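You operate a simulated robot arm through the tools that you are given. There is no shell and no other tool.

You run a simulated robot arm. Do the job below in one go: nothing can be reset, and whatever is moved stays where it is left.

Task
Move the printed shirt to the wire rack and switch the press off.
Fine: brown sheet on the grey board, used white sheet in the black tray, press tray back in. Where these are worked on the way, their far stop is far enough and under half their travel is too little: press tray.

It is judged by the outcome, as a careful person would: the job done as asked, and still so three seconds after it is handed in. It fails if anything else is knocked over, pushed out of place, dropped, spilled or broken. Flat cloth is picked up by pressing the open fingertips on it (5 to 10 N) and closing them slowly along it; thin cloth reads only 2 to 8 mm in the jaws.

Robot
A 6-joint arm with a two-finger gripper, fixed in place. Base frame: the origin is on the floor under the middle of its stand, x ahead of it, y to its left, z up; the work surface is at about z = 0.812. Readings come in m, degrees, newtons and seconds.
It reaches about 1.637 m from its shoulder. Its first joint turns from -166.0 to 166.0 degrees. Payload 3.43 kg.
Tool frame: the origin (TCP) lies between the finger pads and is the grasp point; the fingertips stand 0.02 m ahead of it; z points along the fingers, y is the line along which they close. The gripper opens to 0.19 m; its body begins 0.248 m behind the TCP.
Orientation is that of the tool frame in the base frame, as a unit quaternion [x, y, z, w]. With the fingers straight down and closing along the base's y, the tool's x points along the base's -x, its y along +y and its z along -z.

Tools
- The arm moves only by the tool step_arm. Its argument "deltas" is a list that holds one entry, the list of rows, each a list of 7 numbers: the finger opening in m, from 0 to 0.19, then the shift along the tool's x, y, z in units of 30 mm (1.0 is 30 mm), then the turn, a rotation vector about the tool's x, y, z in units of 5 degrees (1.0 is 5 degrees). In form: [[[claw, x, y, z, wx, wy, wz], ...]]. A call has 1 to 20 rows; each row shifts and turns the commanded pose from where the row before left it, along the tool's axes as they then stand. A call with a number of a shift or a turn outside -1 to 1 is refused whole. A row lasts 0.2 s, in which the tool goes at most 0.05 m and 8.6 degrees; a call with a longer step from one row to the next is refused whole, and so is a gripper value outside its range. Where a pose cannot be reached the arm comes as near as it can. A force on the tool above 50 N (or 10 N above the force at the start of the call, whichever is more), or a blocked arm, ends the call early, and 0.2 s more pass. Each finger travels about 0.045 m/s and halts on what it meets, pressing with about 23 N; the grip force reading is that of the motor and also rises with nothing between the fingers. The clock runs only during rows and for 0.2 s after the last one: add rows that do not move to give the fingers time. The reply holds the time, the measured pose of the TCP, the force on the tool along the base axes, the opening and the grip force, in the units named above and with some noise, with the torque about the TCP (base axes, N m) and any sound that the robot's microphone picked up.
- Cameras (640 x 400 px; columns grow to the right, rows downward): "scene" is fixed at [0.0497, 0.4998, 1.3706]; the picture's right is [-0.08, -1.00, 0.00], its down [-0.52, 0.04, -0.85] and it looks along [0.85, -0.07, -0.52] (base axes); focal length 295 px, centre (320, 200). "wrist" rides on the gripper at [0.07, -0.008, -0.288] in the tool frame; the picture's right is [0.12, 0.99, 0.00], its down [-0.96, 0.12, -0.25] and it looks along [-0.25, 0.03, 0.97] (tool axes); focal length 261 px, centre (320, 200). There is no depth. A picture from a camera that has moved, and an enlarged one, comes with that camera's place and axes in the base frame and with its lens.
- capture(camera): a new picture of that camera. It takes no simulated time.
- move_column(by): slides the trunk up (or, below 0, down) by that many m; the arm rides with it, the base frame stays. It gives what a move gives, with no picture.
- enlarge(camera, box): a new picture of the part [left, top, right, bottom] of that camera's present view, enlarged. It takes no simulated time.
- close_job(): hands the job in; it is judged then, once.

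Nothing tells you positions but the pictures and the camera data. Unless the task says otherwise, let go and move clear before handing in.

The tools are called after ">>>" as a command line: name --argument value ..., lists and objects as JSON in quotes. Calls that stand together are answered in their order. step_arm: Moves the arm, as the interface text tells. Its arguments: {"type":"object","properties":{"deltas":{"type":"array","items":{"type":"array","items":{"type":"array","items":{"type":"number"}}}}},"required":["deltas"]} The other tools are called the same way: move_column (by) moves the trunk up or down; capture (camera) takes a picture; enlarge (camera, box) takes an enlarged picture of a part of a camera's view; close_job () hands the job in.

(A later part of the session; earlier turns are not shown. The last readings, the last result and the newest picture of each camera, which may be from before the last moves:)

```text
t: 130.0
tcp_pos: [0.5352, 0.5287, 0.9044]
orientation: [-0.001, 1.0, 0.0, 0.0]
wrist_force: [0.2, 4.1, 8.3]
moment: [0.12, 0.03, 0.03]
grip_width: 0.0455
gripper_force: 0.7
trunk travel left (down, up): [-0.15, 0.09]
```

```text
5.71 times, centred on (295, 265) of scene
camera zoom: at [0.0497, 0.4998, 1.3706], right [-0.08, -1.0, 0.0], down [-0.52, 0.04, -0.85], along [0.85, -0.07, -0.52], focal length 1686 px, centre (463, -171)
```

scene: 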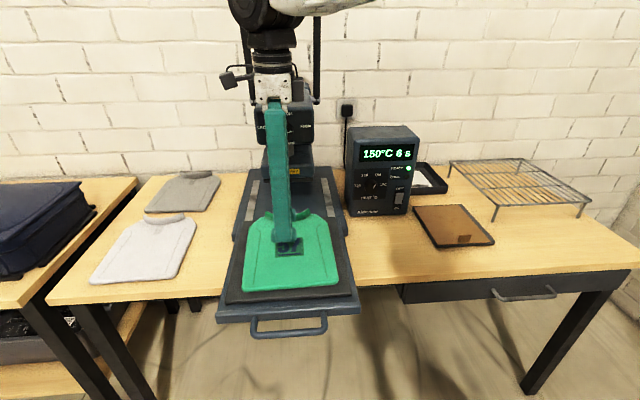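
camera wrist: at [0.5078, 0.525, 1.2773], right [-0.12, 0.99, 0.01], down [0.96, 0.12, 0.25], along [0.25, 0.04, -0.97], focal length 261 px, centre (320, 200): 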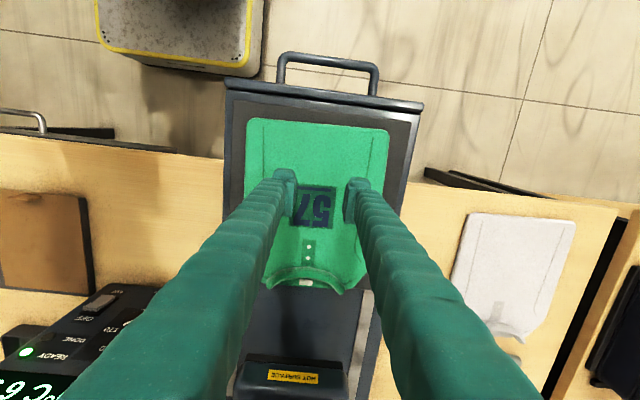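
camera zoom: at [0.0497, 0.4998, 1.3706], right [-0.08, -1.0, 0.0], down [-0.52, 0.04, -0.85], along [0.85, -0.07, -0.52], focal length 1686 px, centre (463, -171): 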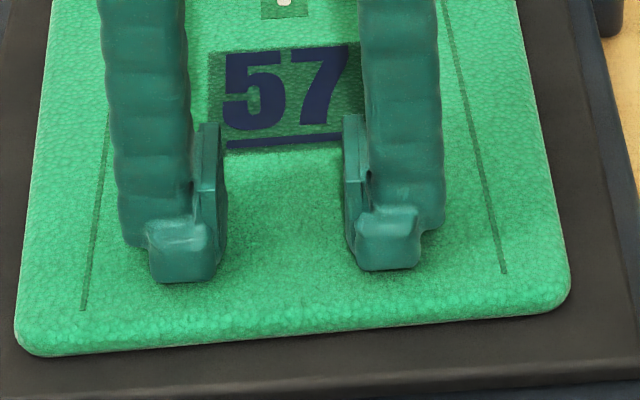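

>>> step_arm --deltas '[[[0.043, 0, 0, 0.003, -0.01, 0, 0], [0.041, 0, 0, 0, 0, 0, 0], [0.039, 0, 0, 0, 0, 0, 0], [0.037, 0, 0, 0, 0, 0, 0], [0.035, 0, 0, 0, 0, 0, 0], [0.033, 0, 0, 0, 0, 0, 0], [0.031, 0, 0, 0, 0, 0, 0], [0.029, 0, 0, 0, 0, 0, 0]]]'

>>> enlarge --camera "scene" --box '[250, 230, 340, 300]'

```text
t: 131.8
tcp_pos: [0.5369, 0.5278, 0.9056]
orientation: [0.0, 1.0, 0.0, 0.001]
wrist_force: [-0.1, -5.0, 13.3]
moment: [-0.12, -0.01, -0.05]
grip_width: 0.0291
gripper_force: 0.3
trunk travel left (down, up): [-0.15, 0.09]
```

```text
5.71 times, centred on (295, 265) of scene
camera zoom: at [0.0497, 0.4998, 1.3706], right [-0.08, -1.0, 0.0], down [-0.52, 0.04, -0.85], along [0.85, -0.07, -0.52], focal length 1686 px, centre (463, -171)
```

zoom: 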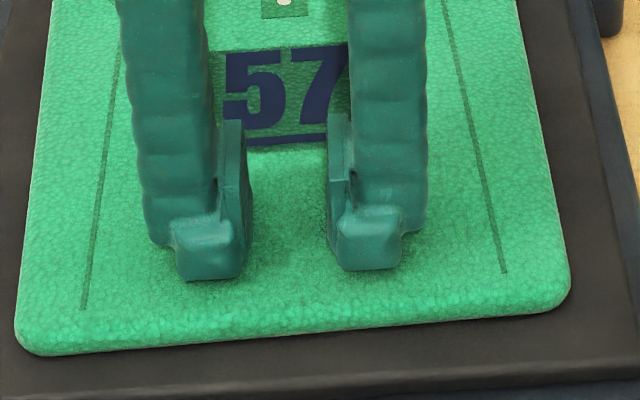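

>>> step_arm --deltas '[[[0.027, 0, 0, -0.006, 0, 0, 0], [0.025, 0, 0, -0.003, 0, 0, 0], [0.023, 0, 0, 0, 0, 0, 0], [0.021, 0, 0, 0, 0, 0, 0], [0.019, 0, 0, 0, 0, 0, 0], [0.017, 0, 0, 0, 0, 0, 0]]]'

>>> enlarge --camera "scene" --box '[250, 230, 340, 300]'

```text
t: 133.2
tcp_pos: [0.5359, 0.5303, 0.9064]
orientation: [-0.001, 1.0, -0.001, 0.001]
wrist_force: [1.1, -3.6, 6.5]
moment: [-0.04, -0.02, -0.01]
grip_width: 0.0172
gripper_force: 0.2
trunk travel left (down, up): [-0.15, 0.09]
```

```text
5.71 times, centred on (295, 265) of scene
camera zoom: at [0.0497, 0.4998, 1.3706], right [-0.08, -1.0, 0.0], down [-0.52, 0.04, -0.85], along [0.85, -0.07, -0.52], focal length 1686 px, centre (463, -171)
```

zoom: 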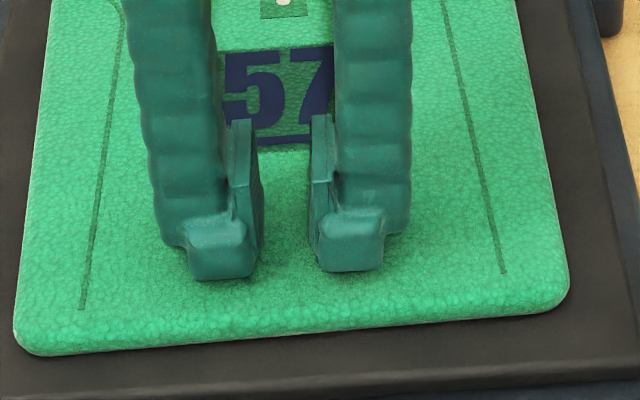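

>>> step_arm --deltas '[[[0.015, 0, 0, 0.003, 0, 0, 0], [0.013, 0, 0, 0, 0, 0, 0], [0.011, 0, 0, 0, 0, 0, 0], [0.009, 0, 0, 0, 0, 0, 0], [0.007, 0, 0, 0, 0, 0, 0], [0.005, 0, 0, 0, 0, 0, 0], [0.003, 0, 0, 0, 0, 0, 0], [0.001, 0, 0, 0, 0, 0, 0], [0.0, 0, 0, 0, 0, 0, 0], [0.0, 0, 0, 0, 0, 0, 0]]]'

>>> enlarge --camera "scene" --box '[250, 230, 340, 300]'

```text
t: 135.4
tcp_pos: [0.5354, 0.5286, 0.9064]
orientation: [-0.001, 1.0, 0.0, 0.001]
wrist_force: [-0.1, -0.1, -0.4]
moment: [0.01, -0.03, 0.0]
grip_width: 0.0
gripper_force: 22.5
trunk travel left (down, up): [-0.15, 0.09]
```

```text
5.71 times, centred on (295, 265) of scene
camera zoom: at [0.0497, 0.4998, 1.3706], right [-0.08, -1.0, 0.0], down [-0.52, 0.04, -0.85], along [0.85, -0.07, -0.52], focal length 1686 px, centre (463, -171)
```

zoom: 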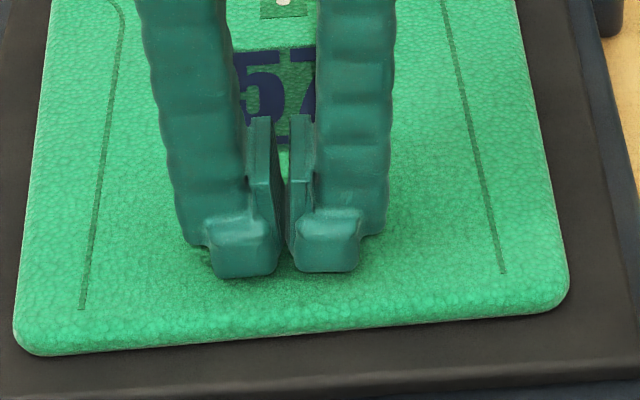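

This time the tips lifted off the cloth as they closed (they rise slightly on closing), so nothing was caught. I'll reopen a little and repeat, feeding down to hold 7–10 N right to the end.

>>> step_arm --deltas '[[[0.0, 0, 0, -0.1, 0, 0, 0], [0.015, 0, 0, 0, 0, 0, 0], [0.03, 0, 0, 0, 0, 0, 0], [0.03, 0, 0, 0, 0, 0, 0], [0.03, 0, 0, 0.08, 0, 0, 0], [0.03, 0, 0, 0.0, 0, 0, 0]]]'

>>> step_arm --deltas '[[[0.03, 0, 0, 0.012, 0, 0, 0], [0.03, 0, 0, 0.0, 0, 0, 0]]]'

```text
t: 136.8
tcp_pos: [0.5355, 0.5288, 0.9058]
orientation: [-0.001, 1.0, 0.0, 0.001]
wrist_force: [0.4, -0.8, 0.4]
moment: [-0.03, 0.01, 0.0]
grip_width: 0.0295
gripper_force: 0.1
trunk travel left (down, up): [-0.15, 0.09]
```

```text
t: 137.4
tcp_pos: [0.5348, 0.5295, 0.9062]
orientation: [-0.001, 1.0, 0.0, 0.002]
wrist_force: [0.1, 0.6, -0.1]
moment: [0.0, 0.02, -0.02]
grip_width: 0.0298
gripper_force: 0.2
trunk travel left (down, up): [-0.15, 0.09]
```

>>> step_arm --deltas '[[[0.03, 0, 0, 0.012, 0, 0, 0], [0.03, 0, 0, 0.0, 0, 0, 0]]]'

>>> step_arm --deltas '[[[0.03, 0, 0, 0.012, 0, 0, 0], [0.03, 0, 0, 0.0, 0, 0, 0]]]'

>>> step_arm --deltas '[[[0.03, 0, 0, 0.012, 0, 0, 0], [0.03, 0, 0, 0.0, 0, 0, 0]]]'

```text
t: 138.0
tcp_pos: [0.5362, 0.5283, 0.9063]
orientation: [-0.001, 1.0, 0.0, 0.0]
wrist_force: [0.6, -0.1, 0.5]
moment: [0.01, -0.02, 0.01]
grip_width: 0.03
gripper_force: 0.1
trunk travel left (down, up): [-0.15, 0.09]
```

```text
t: 138.6
tcp_pos: [0.5366, 0.5303, 0.9044]
orientation: [-0.001, 1.0, 0.0, 0.001]
wrist_force: [0.1, 0.2, 0.6]
moment: [0.01, -0.01, 0.02]
grip_width: 0.0303
gripper_force: 0.1
trunk travel left (down, up): [-0.15, 0.09]
```

```text
t: 139.2
tcp_pos: [0.536, 0.5294, 0.9061]
orientation: [-0.001, 1.0, 0.0, 0.0]
wrist_force: [0.5, 1.7, 2.4]
moment: [0.0, -0.01, 0.0]
grip_width: 0.0299
gripper_force: 0.0
trunk travel left (down, up): [-0.15, 0.09]
```

>>> step_arm --deltas '[[[0.03, 0, 0, 0.012, 0, 0, 0], [0.028, 0, 0, 0.0, 0, 0, 0], [0.026, 0, 0, 0.0, 0, 0, 0], [0.024, 0, 0, 0.0, 0, 0, 0], [0.022, 0, 0, 0.0, 0, 0, 0], [0.02, 0, 0, 0.0, 0, 0, 0]]]'

>>> step_arm --deltas '[[[0.018, 0, 0, 0.003, 0, 0, 0], [0.016, 0, 0, 0.003, 0, 0, 0], [0.014, 0, 0, 0.003, 0, 0, 0], [0.012, 0, 0, 0.003, 0, 0, 0]]]'

```text
t: 140.6
tcp_pos: [0.5364, 0.5276, 0.9061]
orientation: [0.0, 1.0, 0.0, 0.001]
wrist_force: [0.0, -7.7, 17.3]
moment: [-0.19, 0.02, 0.05]
grip_width: 0.0196
gripper_force: 0.1
trunk travel left (down, up): [-0.15, 0.09]
```

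```text
t: 141.6
tcp_pos: [0.5355, 0.5272, 0.9052]
orientation: [-0.001, 1.0, 0.0, 0.0]
wrist_force: [2.5, -3.7, 27.2]
moment: [-0.12, -0.02, -0.02]
grip_width: 0.0109
gripper_force: 0.1
trunk travel left (down, up): [-0.15, 0.09]
```

>>> step_arm --deltas '[[[0.0115, 0, 0, -0.012, 0, 0, 0], [0.011, 0, 0, 0.0, 0, 0, 0]]]'

```text
t: 142.2
tcp_pos: [0.5345, 0.527, 0.9052]
orientation: [0.0, 1.0, 0.0, 0.001]
wrist_force: [1.2, -6.4, 16.4]
moment: [-0.1, 0.02, -0.05]
grip_width: 0.0115
gripper_force: 0.0
trunk travel left (down, up): [-0.15, 0.09]
```

>>> step_arm --deltas '[[[0.01, 0, 0, -0.003, 0, 0, 0], [0.009, 0, 0, 0.0, 0, 0, 0], [0.008, 0, 0, 0.0, 0, 0, 0]]]'

>>> step_arm --deltas '[[[0.007, 0, 0, 0.0, 0, 0, 0], [0.006, 0, 0, 0.0, 0, 0, 0]]]'

```text
t: 143.0
tcp_pos: [0.5347, 0.5284, 0.9065]
orientation: [-0.001, 1.0, 0.0, 0.001]
wrist_force: [0.1, -4.7, 7.2]
moment: [-0.1, -0.03, 0.0]
grip_width: 0.0089
gripper_force: 0.1
trunk travel left (down, up): [-0.15, 0.09]
```

```text
t: 143.6
tcp_pos: [0.5361, 0.5295, 0.9056]
orientation: [-0.001, 1.0, 0.0, 0.0]
wrist_force: [0.6, -1.4, 3.6]
moment: [-0.03, 0.03, 0.01]
grip_width: 0.0071
gripper_force: 0.0
trunk travel left (down, up): [-0.15, 0.09]
```

>>> step_arm --deltas '[[[0.006, 0, 0, 0.007, 0, 0, 0], [0.005, 0, 0, 0.003, 0, 0, 0], [0.004, 0, 0, 0.003, 0, 0, 0]]]'

>>> step_arm --deltas '[[[0.003, 0, 0, 0.003, 0, 0, 0], [0.002, 0, 0, 0.003, 0, 0, 0], [0.0, 0, 0, 0.003, 0, 0, 0], [0.0, 0, 0, 0.0, 0, 0, 0], [0.0, 0, 0, 0.0, 0, 0, 0]]]'

```text
t: 144.4
tcp_pos: [0.5359, 0.5276, 0.906]
orientation: [-0.002, 1.0, 0.0, 0.0]
wrist_force: [-1.2, -1.0, 9.9]
moment: [-0.09, 0.04, 0.01]
grip_width: 0.006
gripper_force: 14.1
trunk travel left (down, up): [-0.15, 0.09]
```

```text
t: 145.6
tcp_pos: [0.5351, 0.5286, 0.9065]
orientation: [-0.002, 1.0, 0.0, 0.001]
wrist_force: [1.1, -0.1, 15.2]
moment: [0.02, -0.04, -0.01]
grip_width: 0.006
gripper_force: 22.8
trunk travel left (down, up): [-0.15, 0.09]
```

The jaws hold 6 mm at 22.8 N again, this time with downward force kept on. I'll hold a moment and lift very slowly, watching the jaw reading.

>>> step_arm --deltas '[[[0.0, 0, 0, 0.0, 0, 0, 0], [0.0, 0, 0, 0.0, 0, 0, 0], [0.0, 0, 0, -0.02, 0, 0, 0], [0.0, 0, 0, -0.02, 0, 0, 0], [0.0, 0, 0, -0.03, 0, 0, 0], [0.0, 0, 0, 0, 0, 0, 0]]]'

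>>> step_arm --deltas '[[[0.0, 0, 0, -0.05, 0, 0, 0], [0.0, 0, 0, -0.05, 0, 0, 0], [0.0, 0, 0, -0.05, 0, 0, 0], [0.0, 0, 0, 0, 0, 0, 0]]]'

>>> enlarge --camera "scene" --box '[230, 210, 350, 310]'

```text
t: 147.0
tcp_pos: [0.5345, 0.5289, 0.9063]
orientation: [0.0, 1.0, -0.001, 0.001]
wrist_force: [-0.3, 0.3, 0.5]
moment: [-0.01, 0.0, -0.03]
grip_width: 0.0
gripper_force: 23.2
trunk travel left (down, up): [-0.15, 0.09]
```

```text
t: 148.0
tcp_pos: [0.5355, 0.5276, 0.9105]
orientation: [-0.001, 1.0, -0.001, 0.0]
wrist_force: [0.3, -0.4, -0.7]
moment: [0.0, -0.03, -0.01]
grip_width: 0.0
gripper_force: 23.6
trunk travel left (down, up): [-0.15, 0.09]
```

```text
4.00 times, centred on (290, 260) of scene
camera zoom: at [0.0497, 0.4998, 1.3706], right [-0.08, -1.0, 0.0], down [-0.52, 0.04, -0.85], along [0.85, -0.07, -0.52], focal length 1180 px, centre (440, -40)
```

zoom: 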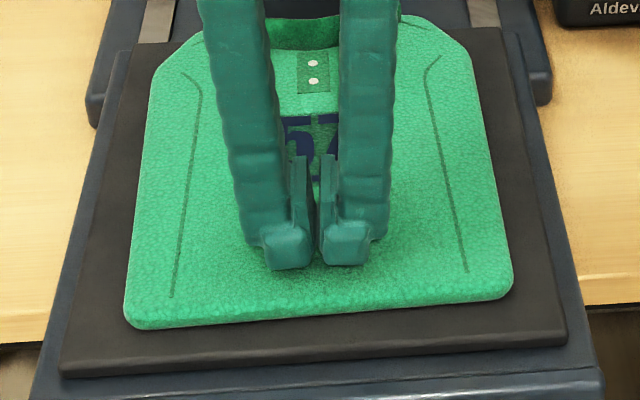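

The ridge was too shallow to hold: the grip vanished as soon as the load came off. The fingertips' inner pad edges sit lowest when the fingers are spread wide, so I'll try again from a wide opening. I'll lift, open and press again.

>>> step_arm --deltas '[[[0.02, 0, 0, -0.3, 0, 0, 0], [0.04, 0, 0, 0, 0, 0, 0], [0.06, 0, 0, 0, 0, 0, 0], [0.08, 0, 0, 0, 0, 0, 0], [0.1, 0, 0, 0, 0, 0, 0], [0.1, 0, 0, 0, 0, 0, 0], [0.1, 0, 0, 0.3, 0, 0, 0], [0.1, 0, 0, 0.1, 0, 0, 0], [0.1, 0, 0, 0, 0, 0, 0]]]'

>>> enlarge --camera "scene" --box '[230, 210, 350, 310]'

>>> enlarge --camera "wrist" --box '[220, 90, 440, 260]'

```text
t: 150.0
tcp_pos: [0.5355, 0.5296, 0.9084]
orientation: [0.0, 1.0, 0.0, 0.001]
wrist_force: [-0.3, 0.1, -0.3]
moment: [-0.02, -0.01, 0.01]
grip_width: 0.0998
gripper_force: 0.1
trunk travel left (down, up): [-0.15, 0.09]
```

```text
4.00 times, centred on (290, 260) of scene
camera zoom: at [0.0497, 0.4998, 1.3706], right [-0.08, -1.0, 0.0], down [-0.52, 0.04, -0.85], along [0.85, -0.07, -0.52], focal length 1180 px, centre (440, -40)
```

zoom: 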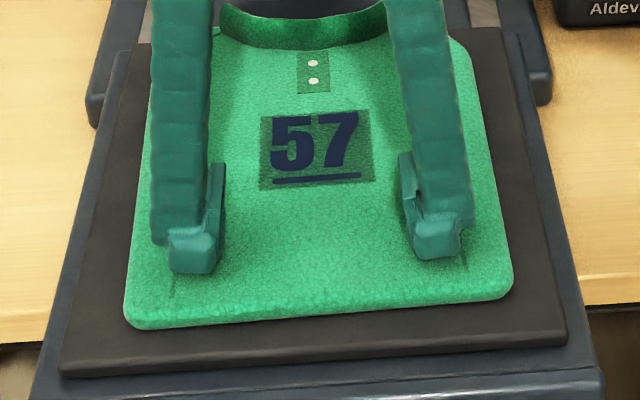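

```text
2.35 times, centred on (330, 175) of wrist
camera zoom: at [0.4663, 0.5205, 1.1965], right [-0.12, 0.99, 0.0], down [0.96, 0.12, 0.25], along [0.25, 0.03, -0.97], focal length 613 px, centre (296, 259)
```

zoom: 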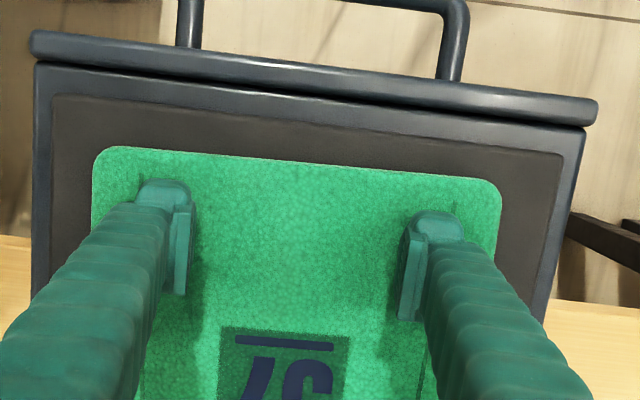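

>>> step_arm --deltas '[[[0.1, 0, 0, 0.05, 0, 0, 0], [0.1, 0, 0, 0.05, 0, 0, 0], [0.1, 0, 0, 0, 0, 0, 0]]]'

>>> step_arm --deltas '[[[0.1, 0, 0, 0.03, 0, 0, 0], [0.1, 0, 0, 0, 0, 0, 0]]]'

>>> step_arm --deltas '[[[0.1, 0, 0, 0.02, 0, 0, 0], [0.1, 0, 0, 0, 0, 0, 0]]]'

```text
t: 150.8
tcp_pos: [0.5357, 0.5296, 0.9051]
orientation: [-0.001, 1.0, 0.0, 0.001]
wrist_force: [0.3, 0.6, -0.2]
moment: [-0.02, 0.03, 0.03]
grip_width: 0.0998
gripper_force: 0.1
trunk travel left (down, up): [-0.15, 0.09]
```

```text
t: 151.4
tcp_pos: [0.5356, 0.5298, 0.9049]
orientation: [-0.001, 1.0, -0.001, 0.0]
wrist_force: [-0.8, 0.3, -0.1]
moment: [-0.04, 0.0, 0.01]
grip_width: 0.0999
gripper_force: 0.1
trunk travel left (down, up): [-0.15, 0.09]
```

```text
t: 152.0
tcp_pos: [0.5351, 0.5281, 0.9034]
orientation: [-0.001, 1.0, -0.001, 0.001]
wrist_force: [0.6, 0.8, -0.2]
moment: [0.0, 0.03, 0.01]
grip_width: 0.0997
gripper_force: 0.3
trunk travel left (down, up): [-0.15, 0.09]
```

>>> step_arm --deltas '[[[0.1, 0, 0, 0.02, 0, 0, 0], [0.1, 0, 0, 0, 0, 0, 0]]]'

>>> step_arm --deltas '[[[0.1, 0, 0, 0.015, 0, 0, 0], [0.1, 0, 0, 0, 0, 0, 0]]]'

>>> step_arm --deltas '[[[0.1, 0, 0, 0.01, 0, 0, 0], [0.1, 0, 0, 0, 0, 0, 0]]]'

```text
t: 152.6
tcp_pos: [0.5355, 0.5298, 0.9041]
orientation: [-0.001, 1.0, 0.0, 0.002]
wrist_force: [1.6, 1.9, 3.8]
moment: [-0.09, -0.04, 0.05]
grip_width: 0.0998
gripper_force: 0.2
trunk travel left (down, up): [-0.15, 0.09]
```

```text
t: 153.2
tcp_pos: [0.5361, 0.5294, 0.9031]
orientation: [-0.001, 1.0, 0.001, 0.001]
wrist_force: [0.3, -1.5, 10.6]
moment: [-0.17, 0.03, 0.0]
grip_width: 0.0999
gripper_force: 0.1
trunk travel left (down, up): [-0.15, 0.09]
```

```text
t: 153.8
tcp_pos: [0.5361, 0.5294, 0.9029]
orientation: [0.0, 1.0, 0.001, 0.001]
wrist_force: [0.9, -1.2, 23.3]
moment: [-0.45, -0.03, -0.02]
grip_width: 0.1
gripper_force: 0.0
trunk travel left (down, up): [-0.15, 0.09]
```

>>> step_arm --deltas '[[[0.1, 0, 0, -0.01, 0.02, 0, 0], [0.1, 0, 0, 0, 0, 0, 0]]]'

```text
t: 154.4
tcp_pos: [0.5349, 0.5293, 0.9038]
orientation: [-0.001, 1.0, -0.001, 0.001]
wrist_force: [1.4, 5.6, 21.3]
moment: [0.28, 0.0, -0.16]
grip_width: 0.1
gripper_force: 0.1
trunk travel left (down, up): [-0.15, 0.09]
```

>>> step_arm --deltas '[[[0.1, 0, 0, -0.012, -0.006, 0, 0], [0.1, 0, 0, 0, 0, 0, 0]]]'

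```text
t: 155.0
tcp_pos: [0.5354, 0.5283, 0.903]
orientation: [-0.001, 1.0, 0.0, 0.001]
wrist_force: [7.1, 12.9, 22.0]
moment: [0.1, -0.09, -0.09]
grip_width: 0.1002
gripper_force: 0.5
trunk travel left (down, up): [-0.15, 0.09]
```

>>> step_arm --deltas '[[[0.1, 0, 0, -0.012, 0, 0, 0], [0.1, 0, 0, 0, 0, 0, 0]]]'

```text
t: 155.6
tcp_pos: [0.5349, 0.5268, 0.903]
orientation: [-0.001, 1.0, -0.001, 0.001]
wrist_force: [1.5, 8.3, 18.9]
moment: [0.44, -0.02, 0.04]
grip_width: 0.1007
gripper_force: 1.2
trunk travel left (down, up): [-0.15, 0.09]
```

>>> step_arm --deltas '[[[0.1, 0, 0, -0.012, 0, 0, 0], [0.1, 0, 0, 0, 0, 0, 0]]]'

```text
t: 156.2
tcp_pos: [0.5358, 0.5279, 0.9038]
orientation: [0.001, 1.0, -0.001, -0.001]
wrist_force: [-1.5, 0.6, 6.0]
moment: [0.42, 0.03, 0.09]
grip_width: 0.1008
gripper_force: 0.6
trunk travel left (down, up): [-0.15, 0.09]
```

>>> step_arm --deltas '[[[0.1, 0, 0, 0.004, -0.015, 0, 0], [0.1, 0, 0, 0, 0, 0, 0]]]'

```text
t: 156.8
tcp_pos: [0.5359, 0.5272, 0.903]
orientation: [0.0, 1.0, 0.0, 0.001]
wrist_force: [0.6, -2.9, 4.9]
moment: [-0.08, 0.04, 0.02]
grip_width: 0.1004
gripper_force: 0.5
trunk travel left (down, up): [-0.15, 0.09]
```

>>> step_arm --deltas '[[[0.1, 0, 0, 0.005, 0, 0, 0], [0.098, 0, 0, -0.004, 0, 0, 0], [0.096, 0, 0, -0.0045, 0, 0, 0], [0.094, 0, 0, -0.0045, 0, 0, 0], [0.092, 0, 0, -0.0045, 0, 0, 0], [0.09, 0, 0, -0.0045, 0, 0, 0]]]'

>>> enlarge --camera "scene" --box '[230, 210, 350, 310]'

```text
t: 158.2
tcp_pos: [0.535, 0.5273, 0.9043]
orientation: [0.0, 1.0, 0.0, 0.0]
wrist_force: [-2.0, -4.5, 10.8]
moment: [-0.06, 0.03, 0.2]
grip_width: 0.091
gripper_force: 0.6
trunk travel left (down, up): [-0.15, 0.09]
```

```text
4.00 times, centred on (290, 260) of scene
camera zoom: at [0.0497, 0.4998, 1.3706], right [-0.08, -1.0, 0.0], down [-0.52, 0.04, -0.85], along [0.85, -0.07, -0.52], focal length 1180 px, centre (440, -40)
```

zoom: 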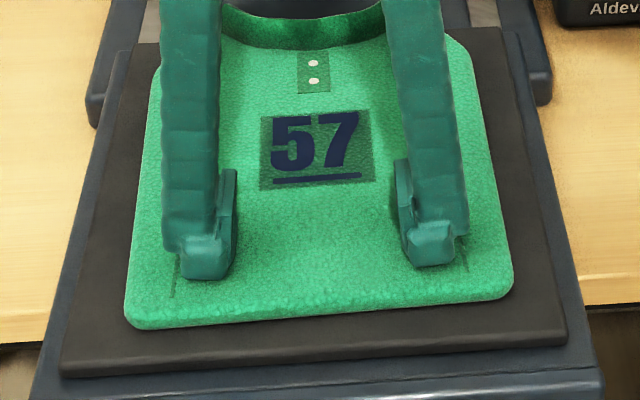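

The tips just slide over the cloth, so friction isn't gathering it. I'll lift off and study the collar's real shape before trying again.

>>> step_arm --deltas '[[[0.09, 0, 0, -0.3, 0, 0, 0], [0.09, 0, 0, -0.8, 0, 0, 0], [0.08, 0, 0, -1, 0, 0, 0], [0.06, 0, 0, -1, 0, 0, 0], [0.05, 0, 0, -0.5, 0, 0, 0], [0.05, 0, 0, 0, 0, 0, 0]]]'

>>> enlarge --camera "scene" --box '[260, 200, 320, 235]'

>>> enlarge --camera "wrist" --box '[240, 150, 400, 320]'

```text
t: 159.6
tcp_pos: [0.5362, 0.5304, 1.012]
orientation: [-0.001, 1.0, 0.0, 0.001]
wrist_force: [-0.4, -0.6, 1.0]
moment: [-0.03, 0.0, -0.02]
grip_width: 0.05
gripper_force: 0.1
trunk travel left (down, up): [-0.15, 0.09]
```

```text
10.67 times, centred on (290, 218) of scene
camera zoom: at [0.0497, 0.4998, 1.3706], right [-0.08, -1.0, 0.0], down [-0.52, 0.04, -0.85], along [0.85, -0.07, -0.52], focal length 3148 px, centre (640, 13)
```

zoom: 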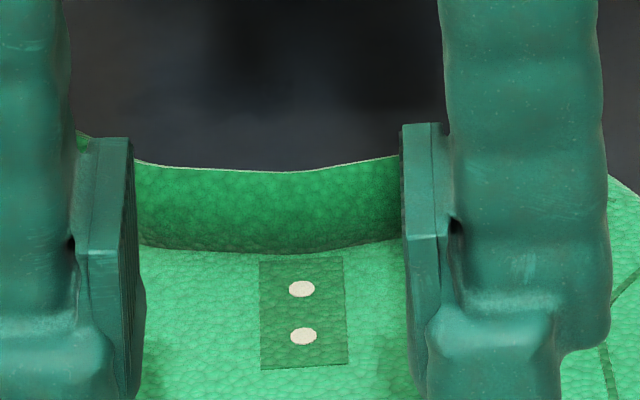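

```text
2.35 times, centred on (320, 235) of wrist
camera zoom: at [0.4669, 0.5212, 1.2996], right [-0.12, 0.99, 0.0], down [0.96, 0.12, 0.25], along [0.25, 0.03, -0.97], focal length 613 px, centre (320, 118)
```

zoom: 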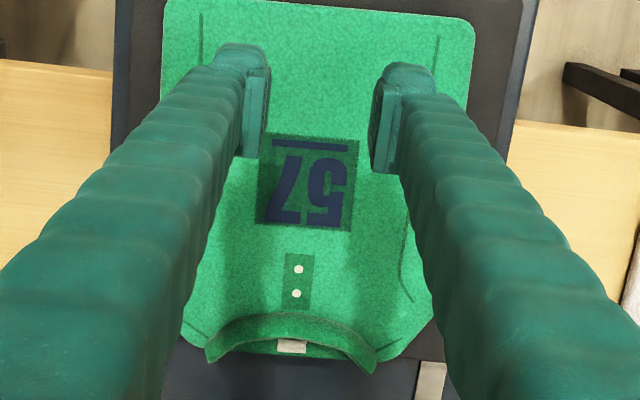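

The band is thin and nearly vertical (base at x≈0.726, top at x≈0.733, about 22 mm tall). Last time I was tilted, too high and too quick. I'll turn the gripper back and try the collar again, more upright, deeper and slower.

>>> step_arm --deltas '[[[0.04, -0.5, 0, 0, 0, 0, 1], [0.03, 0, 0, 0, 0, 0, 1], [0.03, 0, 0, 0, 0, 0, 1], [0.03, 0, 0, 0, 0, 0, 1], [0.03, 0, 0, 0, 0, 0, 1], [0.03, 0, 0, 0, 0, 0, 1], [0.03, 0, 0, 0, 0, 0, 1], [0.03, 0, 0, 0, 0, 0, 1], [0.03, 0, 0, 0, 0, 0, 1], [0.03, 0, 0, 0, 0, 0, 1], [0.03, 0, 0, 0, 0, 0, 1], [0.03, 0, 0, 0, 0, 0, 1], [0.03, 0, 0, 0, 0, 0, 1], [0.03, 0, 0, 0, 0, 0, 1], [0.03, 0, 0, 0, 0, 0, 1], [0.03, 0, 0, 0, 0, 0, 1], [0.03, 0, 0, 0, 0, 0, 1], [0.03, 0, 0, 0, 0, 0, 1], [0.03, 0, 0, 0, -0.6, 0, 0], [0.03, 0, 0, 0, 0, 0, 0]]]'

```text
t: 163.8
tcp_pos: [0.5496, 0.5286, 1.0126]
orientation: [0.706, 0.707, 0.019, 0.019]
wrist_force: [-0.3, -0.4, -0.3]
moment: [-0.02, 0.02, 0.04]
grip_width: 0.03
gripper_force: 0.1
trunk travel left (down, up): [-0.15, 0.09]
```

>>> step_arm --deltas '[[[0.03, 0.03, 0.841, 0.366, 0, 0, 0], [0.03, 0.03, 0.841, 0.366, 0, 0, 0], [0.03, 0.03, 0.841, 0.366, 0, 0, 0], [0.03, 0.03, 0.841, 0.366, 0, 0, 0], [0.03, 0.03, 0.841, 0.366, 0, 0, 0], [0.03, 0.03, 0.841, 0.366, 0, 0, 0], [0.03, 0.03, 0.841, 0.366, 0, 0, 0], [0.03, 0, 0, 0, 0, 0, 0], [0.03, 0, 0, 0, 0, 0, 0]]]'

>>> enlarge --camera "wrist" --box '[270, 120, 390, 240]'

>>> enlarge --camera "scene" --box '[250, 80, 330, 240]'

```text
t: 165.8
tcp_pos: [0.729, 0.535, 0.9452]
orientation: [0.707, 0.707, 0.019, 0.019]
wrist_force: [-0.8, -0.4, 0.5]
moment: [-0.04, 0.0, 0.0]
grip_width: 0.03
gripper_force: 0.0
trunk travel left (down, up): [-0.15, 0.09]
```

```text
3.33 times, centred on (330, 180) of wrist
camera zoom: at [0.7073, 0.6039, 1.2325], right [0.99, 0.12, 0.05], down [0.1, -0.96, 0.25], along [0.08, -0.25, -0.97], focal length 869 px, centre (287, 267)
```

zoom: 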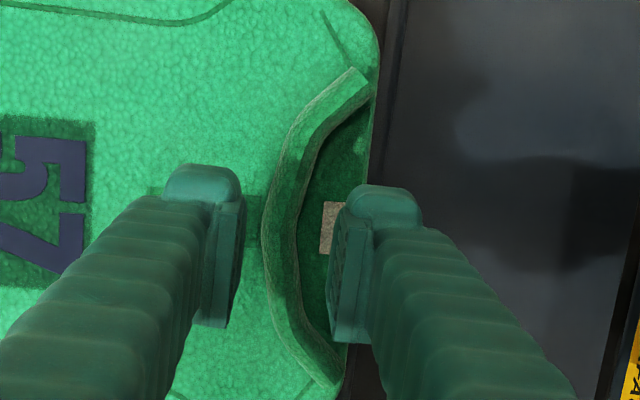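

```text
2.50 times, centred on (290, 160) of scene
camera zoom: at [0.0497, 0.4998, 1.3706], right [-0.08, -1.0, 0.0], down [-0.52, 0.04, -0.85], along [0.85, -0.07, -0.52], focal length 738 px, centre (395, 300)
```

zoom: 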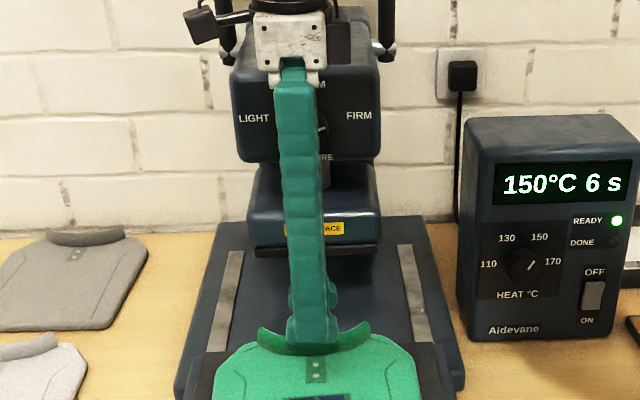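

>>> step_arm --deltas '[[[0.03, 0, -0.02, 0.4, 0, 0, 0], [0.03, 0, -0.015, 0.3, 0, 0, 0], [0.03, 0, -0.01, 0.2, 0, 0, 0], [0.03, 0, -0.005, 0.1, 0, 0, 0], [0.03, 0, 0, 0, 0, 0, 0]]]'

>>> step_arm --deltas '[[[0.03, 0, 0, 0.06, 0, 0, 0], [0.03, 0, 0, 0, 0, 0, 0]]]'

>>> enlarge --camera "wrist" --box '[270, 120, 390, 240]'

```text
t: 167.0
tcp_pos: [0.7313, 0.534, 0.9156]
orientation: [0.706, 0.707, 0.019, 0.019]
wrist_force: [-0.6, 0.5, 0.0]
moment: [-0.01, 0.02, -0.01]
grip_width: 0.0302
gripper_force: 0.1
trunk travel left (down, up): [-0.15, 0.09]
```

```text
t: 167.6
tcp_pos: [0.7299, 0.5348, 0.9146]
orientation: [0.706, 0.707, 0.019, 0.02]
wrist_force: [0.5, 0.1, -0.1]
moment: [0.02, 0.0, -0.01]
grip_width: 0.0303
gripper_force: 0.1
trunk travel left (down, up): [-0.15, 0.09]
```

```text
3.33 times, centred on (330, 180) of wrist
camera zoom: at [0.7083, 0.6051, 1.201], right [0.99, 0.12, 0.05], down [0.1, -0.96, 0.25], along [0.08, -0.25, -0.97], focal length 869 px, centre (287, 267)
```

zoom: 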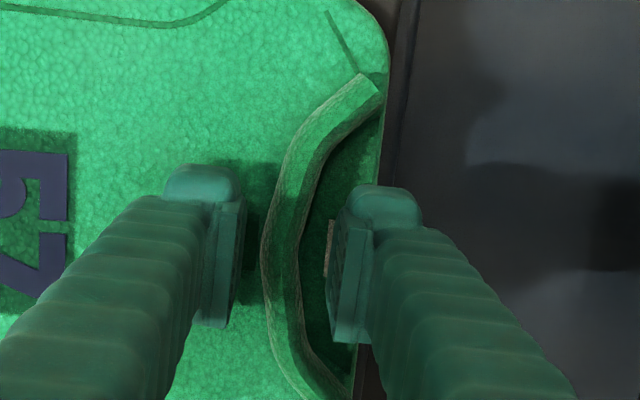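

>>> step_arm --deltas '[[[0.03, 0, -0.03, 0.07, 0, 0, 0], [0.03, 0, -0.03, 0.05, 0, 0, 0], [0.03, 0, 0, 0, 0, 0, 0]]]'

>>> step_arm --deltas '[[[0.028, 0, 0, 0, 0, 0, 0], [0.026, 0, 0, 0, 0, 0, 0], [0.024, 0, 0, 0, 0, 0, 0], [0.022, 0, 0, 0, 0, 0, 0], [0.02, 0, 0, 0, 0, 0, 0], [0.018, 0, 0, 0, 0, 0, 0], [0.016, 0, 0, 0, 0, 0, 0]]]'

>>> enlarge --camera "wrist" --box '[270, 120, 390, 240]'

```text
t: 168.4
tcp_pos: [0.729, 0.5356, 0.9098]
orientation: [0.706, 0.708, 0.019, 0.019]
wrist_force: [0.9, 0.1, -0.3]
moment: [-0.03, 0.0, 0.02]
grip_width: 0.03
gripper_force: 0.0
trunk travel left (down, up): [-0.15, 0.09]
```

```text
t: 170.0
tcp_pos: [0.7308, 0.5371, 0.9094]
orientation: [0.706, 0.707, 0.02, 0.019]
wrist_force: [0.0, -0.4, 0.0]
moment: [0.03, 0.0, -0.02]
grip_width: 0.0161
gripper_force: 0.1
trunk travel left (down, up): [-0.15, 0.09]
```

```text
3.33 times, centred on (330, 180) of wrist
camera zoom: at [0.707, 0.6065, 1.1966], right [0.99, 0.12, 0.05], down [0.1, -0.96, 0.25], along [0.08, -0.25, -0.97], focal length 869 px, centre (287, 267)
```

zoom: 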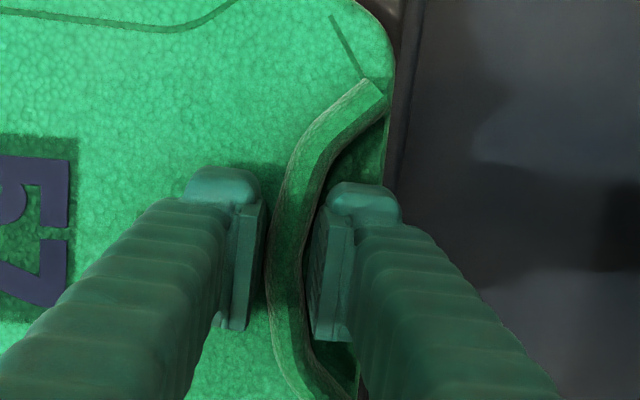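

Both pads now straddle the band with no stray forces. I'll keep closing, 1 mm at a time.

>>> step_arm --deltas '[[[0.015, 0, 0, 0, 0, 0, 0], [0.014, 0, 0, 0, 0, 0, 0], [0.013, 0, 0, 0, 0, 0, 0], [0.012, 0, 0, 0, 0, 0, 0], [0.011, 0, 0, 0, 0, 0, 0], [0.01, 0, 0, 0, 0, 0, 0]]]'

>>> enlarge --camera "wrist" --box '[270, 120, 390, 240]'

>>> step_arm --deltas '[[[0.009, 0, 0, 0, 0, 0, 0], [0.008, 0, 0, 0, 0, 0, 0], [0.007, 0, 0, 0, 0, 0, 0], [0.006, 0, 0, 0, 0, 0, 0]]]'

>>> enlarge --camera "wrist" --box '[270, 120, 390, 240]'

```text
t: 171.4
tcp_pos: [0.7284, 0.5357, 0.91]
orientation: [0.706, 0.707, 0.02, 0.02]
wrist_force: [-0.4, 0.2, -0.8]
moment: [-0.01, 0.1, 0.22]
grip_width: 0.013
gripper_force: 23.2
trunk travel left (down, up): [-0.15, 0.09]
```

```text
3.33 times, centred on (330, 180) of wrist
camera zoom: at [0.707, 0.6065, 1.1966], right [0.99, 0.12, 0.05], down [0.1, -0.96, 0.25], along [0.08, -0.25, -0.97], focal length 869 px, centre (287, 267)
```

zoom: 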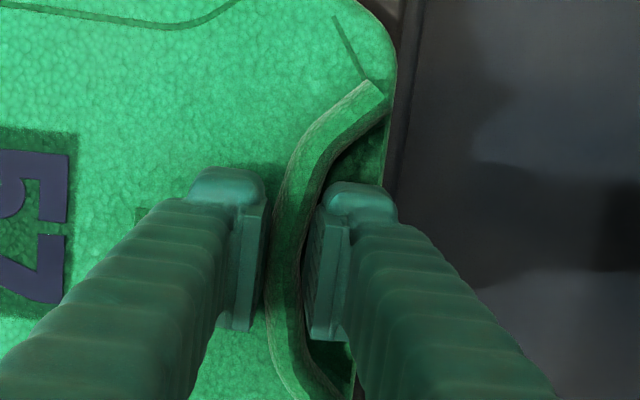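

```text
t: 172.4
tcp_pos: [0.7301, 0.5367, 0.9092]
orientation: [0.706, 0.708, 0.019, 0.019]
wrist_force: [0.6, -1.1, -0.3]
moment: [0.02, 0.05, 0.18]
grip_width: 0.0132
gripper_force: 23.2
trunk travel left (down, up): [-0.15, 0.09]
```

```text
3.33 times, centred on (330, 180) of wrist
camera zoom: at [0.707, 0.6065, 1.1966], right [0.99, 0.12, 0.05], down [0.1, -0.96, 0.25], along [0.08, -0.25, -0.97], focal length 869 px, centre (287, 267)
```

zoom: 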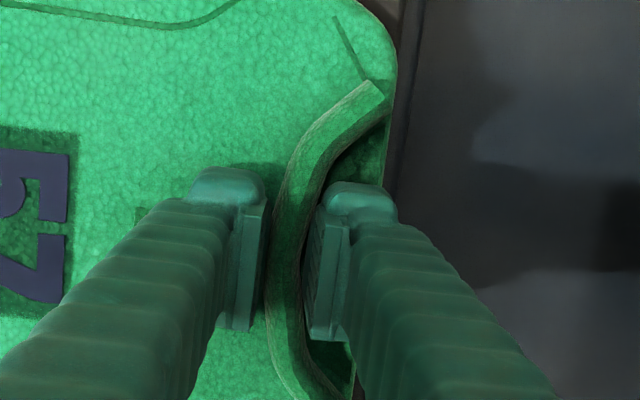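

The jaws are now firmly on the collar band (13 mm, 23 N, no vertical load). I'll lift slowly and check.

>>> step_arm --deltas '[[[0.0, 0, 0, 0, 0, 0, 0], [0.0, 0, 0, -0.05, 0, 0, 0], [0.0, 0, 0, -0.08, 0, 0, 0], [0.0, 0, 0, -0.1, 0, 0, 0], [0.0, 0, 0, -0.1, 0, 0, 0], [0.0, 0, 0, -0.1, 0, 0, 0], [0.0, 0, 0, 0, 0, 0, 0]]]'

>>> capture --camera "wrist"

>>> enlarge --camera "scene" --box '[220, 180, 360, 320]'

```text
t: 174.0
tcp_pos: [0.7295, 0.5351, 0.9201]
orientation: [0.706, 0.708, 0.02, 0.019]
wrist_force: [-0.3, -0.1, -0.7]
moment: [-0.04, -0.01, -0.03]
grip_width: 0.013
gripper_force: 23.3
trunk travel left (down, up): [-0.15, 0.09]
```

```text
taken
camera wrist: at [0.7071, 0.6058, 1.2085], right [0.99, 0.12, 0.05], down [0.1, -0.96, 0.25], along [0.08, -0.25, -0.97], focal length 261 px, centre (320, 200)
```

wrist: 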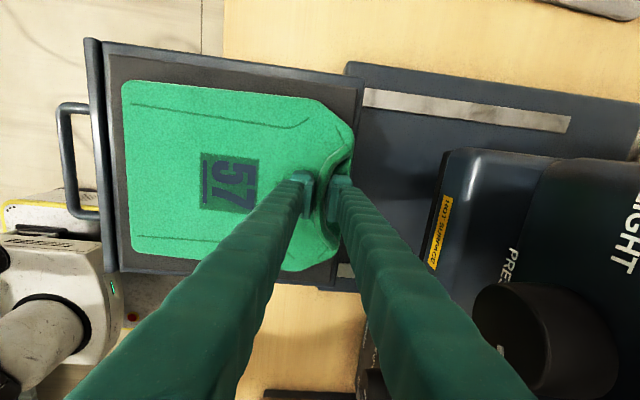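

```text
2.86 times, centred on (290, 250) of scene
camera zoom: at [0.0497, 0.4998, 1.3706], right [-0.08, -1.0, 0.0], down [-0.52, 0.04, -0.85], along [0.85, -0.07, -0.52], focal length 843 px, centre (406, 57)
```

zoom: 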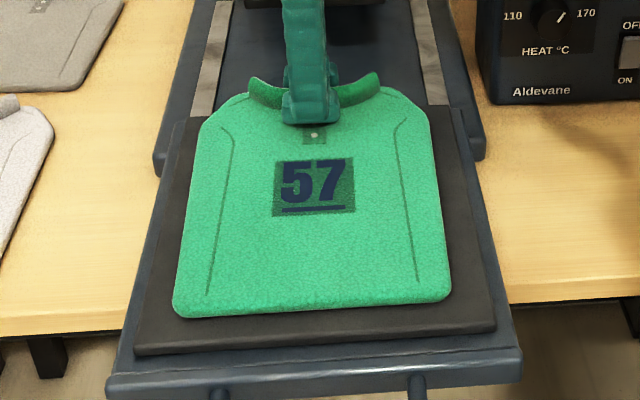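

>>> step_arm --deltas '[[[0.0, 0, 0, -0.15, 0, 0, 0], [0.0, 0, 0, -0.2, 0, 0, 0], [0.0, 0, 0, -0.2, 0, 0, 0], [0.0, 0, 0, -0.2, 0, 0, 0], [0.0, 0, 0, -0.2, 0, 0, 0], [0.0, 0, 0, 0, 0, 0, 0]]]'

>>> capture --camera "wrist"

>>> enlarge --camera "scene" --box '[220, 180, 360, 320]'

```text
t: 175.4
tcp_pos: [0.7291, 0.5364, 0.9498]
orientation: [0.707, 0.707, 0.019, 0.019]
wrist_force: [-0.6, 0.0, -1.4]
moment: [0.05, -0.17, 0.0]
grip_width: 0.0128
gripper_force: 23.4
trunk travel left (down, up): [-0.15, 0.09]
```

```text
taken
camera wrist: at [0.7061, 0.6061, 1.2368], right [0.99, 0.12, 0.05], down [0.1, -0.96, 0.25], along [0.08, -0.25, -0.97], focal length 261 px, centre (320, 200)
```

wrist: 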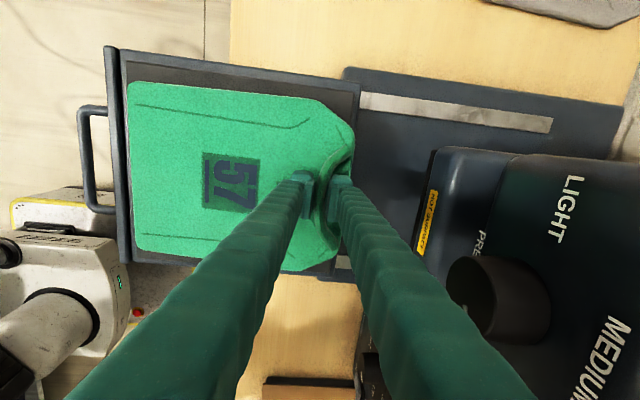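

```text
2.86 times, centred on (290, 250) of scene
camera zoom: at [0.0497, 0.4998, 1.3706], right [-0.08, -1.0, 0.0], down [-0.52, 0.04, -0.85], along [0.85, -0.07, -0.52], focal length 843 px, centre (406, 57)
```

zoom: 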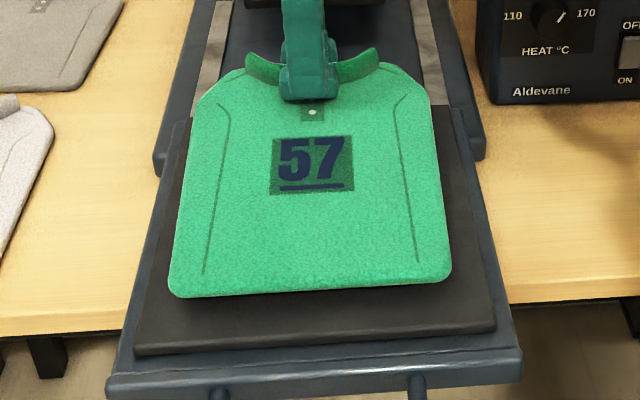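

The shirt is held by the collar and comes up nearly flat. I'll draw it back from the press head and up, then check it.

>>> step_arm --deltas '[[[0.0, 0, -0.3, -0.3, 0, 0, 0], [0.0, 0, -0.645, -0.434, 0, 0, 0], [0.0, 0, -0.645, -0.434, 0, 0, 0], [0.0, 0, -0.645, -0.434, 0, 0, 0], [0.0, 0, -0.645, -0.434, 0, 0, 0], [0.0, 0, -0.3, -0.434, 0, 0, 0], [0.0, 0, 0.03, -0.6, 0, 0, 0], [0.0, 0, 0.03, -0.5, 0, 0, 0], [0.0, 0, 0, 0, 0, 0, 0]]]'

>>> capture --camera "scene"

>>> capture --camera "wrist"

```text
t: 177.4
tcp_pos: [0.6285, 0.5359, 1.0527]
orientation: [0.706, 0.708, 0.019, 0.019]
wrist_force: [-0.2, -0.2, -1.9]
moment: [-0.03, -0.16, -0.01]
grip_width: 0.0132
gripper_force: 23.1
trunk travel left (down, up): [-0.15, 0.09]
```

```text
taken
```

scene: 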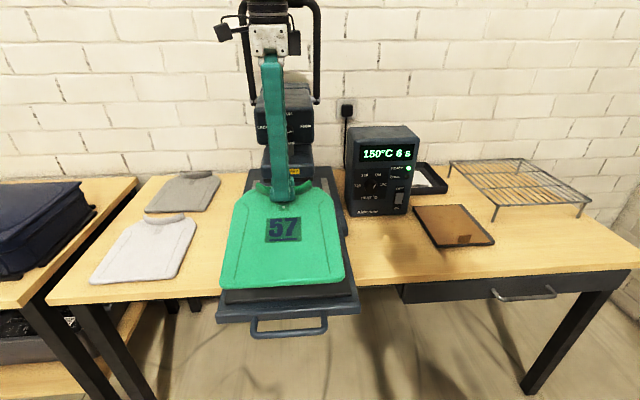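

```text
taken
camera wrist: at [0.6059, 0.6063, 1.3402], right [0.99, 0.12, 0.05], down [0.1, -0.96, 0.25], along [0.08, -0.25, -0.97], focal length 261 px, centre (320, 200)
```

wrist: 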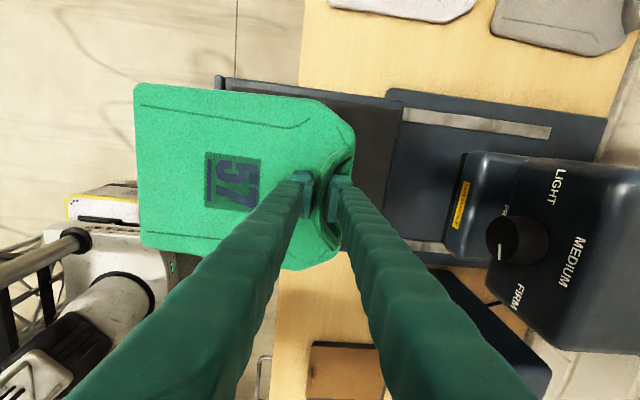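

The shirt is secure and level enough. I'll carry it sideways towards the rack, keeping clear of the robot base, press head and control box.

>>> step_arm --deltas '[[[0.0, -0.4, 0, 0, 0, 0, 0], [0.0, -0.8, 0, 0, 0, 0, 0], [0.0, -0.8, 0, 0, 0, 0, 0], [0.0, -0.8, 0.2, 0, 0, 0, 0], [0.0, -0.8, 0.3, 0, 0, 0, 0], [0.0, -0.8, 0.3, 0, 0, 0, 0], [0.0, -0.8, 0.3, 0, 0, 0, 0], [0.0, -0.8, 0.3, 0, 0, 0, 0], [0.0, -0.8, 0.3, 0, 0, 0, 0], [0.0, -0.8, 0.3, 0, 0, 0, 0], [0.0, -0.8, 0.2, 0, 0, 0, 0], [0.0, -0.8, 0, 0, 0, 0, 0], [0.0, -0.8, 0, 0, 0, 0, 0], [0.0, -0.8, 0, 0, 0, 0, 0], [0.0, -0.8, 0, 0, 0, 0, 0], [0.0, -0.8, 0, 0, 0, 0, 0], [0.0, -0.8, 0, 0, 0, 0, 0], [0.0, -0.8, 0, 0, 0, 0, 0], [0.0, -0.4, 0, 0, 0, 0, 0], [0.0, 0, 0, 0, 0, 0, 0]]]'

>>> capture --camera "scene"

>>> capture --camera "wrist"

```text
t: 181.6
tcp_pos: [0.695, 0.1025, 1.0536]
orientation: [0.706, 0.707, 0.019, 0.019]
wrist_force: [0.0, -0.2, -1.6]
moment: [0.0, -0.19, 0.0]
grip_width: 0.013
gripper_force: 23.3
trunk travel left (down, up): [-0.15, 0.09]
```

```text
taken
```

scene: 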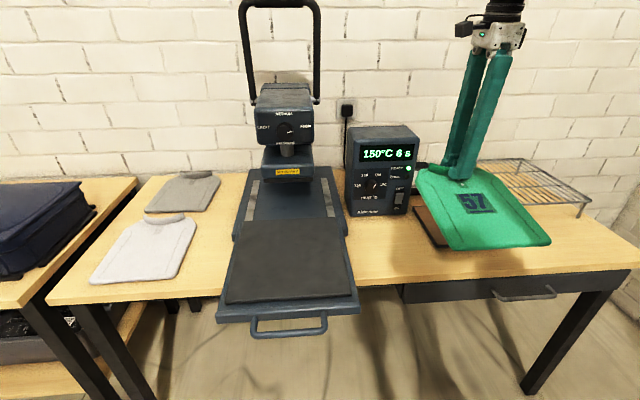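

```text
taken
camera wrist: at [0.6721, 0.1729, 1.3418], right [0.99, 0.12, 0.05], down [0.1, -0.96, 0.25], along [0.08, -0.25, -0.97], focal length 261 px, centre (320, 200)
```

wrist: 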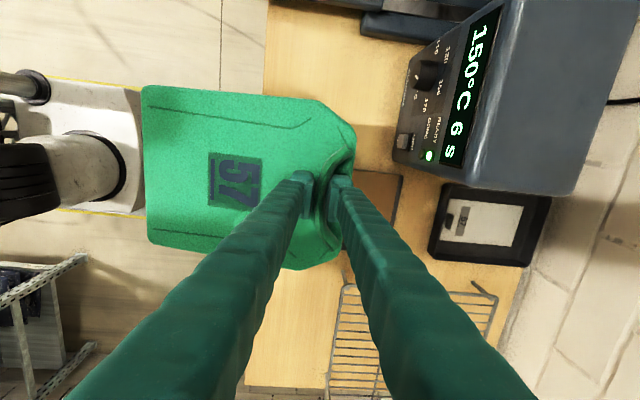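

>>> step_arm --deltas '[[[0.0, -0.4, 0, 0, 0, 0, 0], [0.0, -0.8, 0, 0, 0, 0, 0], [0.0, -0.8, 0, 0, 0, 0, 0], [0.0, -0.8, 0, 0, 0, 0, 0], [0.0, -0.8, 0, 0, 0, 0, 0], [0.0, -0.8, 0, 0, 0, 0, 0], [0.0, -0.8, 0, 0, 0, 0, 0], [0.0, -0.8, 0, 0, 0, 0, 0], [0.0, -0.8, 0, 0, 0, 0, 0], [0.0, -0.8, 0, 0, 0, 0, 0], [0.0, -0.8, 0, 0, 0, 0, 0], [0.0, -0.8, 0, 0, 0, 0, 0], [0.0, -0.8, 0, 0, 0, 0, 0], [0.0, -0.8, 0, 0, 0, 0, 0], [0.0, -0.8, 0, 0, 0, 0, 0], [0.0, -0.8, 0, 0, 0, 0, 0], [0.0, -0.4, 0, 0, 0, 0, 0], [0.0, 0, 0, 0, 0, 0, 0]]]'

>>> capture --camera "scene"

>>> capture --camera "wrist"

```text
t: 185.4
tcp_pos: [0.6941, -0.2829, 1.056]
orientation: [0.706, 0.707, 0.02, 0.019]
wrist_force: [0.1, -0.4, -1.8]
moment: [0.0, -0.14, -0.01]
grip_width: 0.0132
gripper_force: 23.1
trunk travel left (down, up): [-0.15, 0.09]
```

```text
taken
```

scene: 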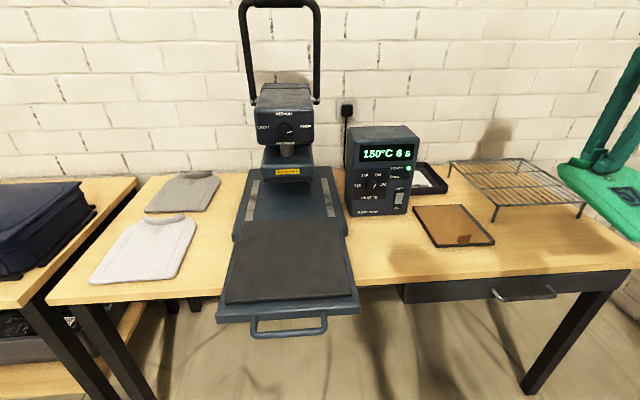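

```text
taken
camera wrist: at [0.6718, -0.2129, 1.3435], right [0.99, 0.12, 0.05], down [0.1, -0.96, 0.25], along [0.08, -0.25, -0.97], focal length 261 px, centre (320, 200)
```

wrist: 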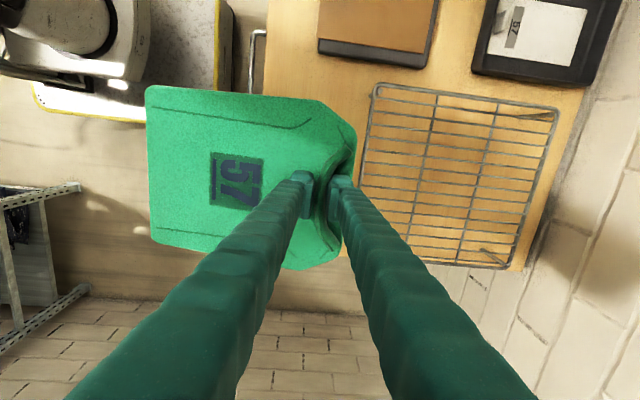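

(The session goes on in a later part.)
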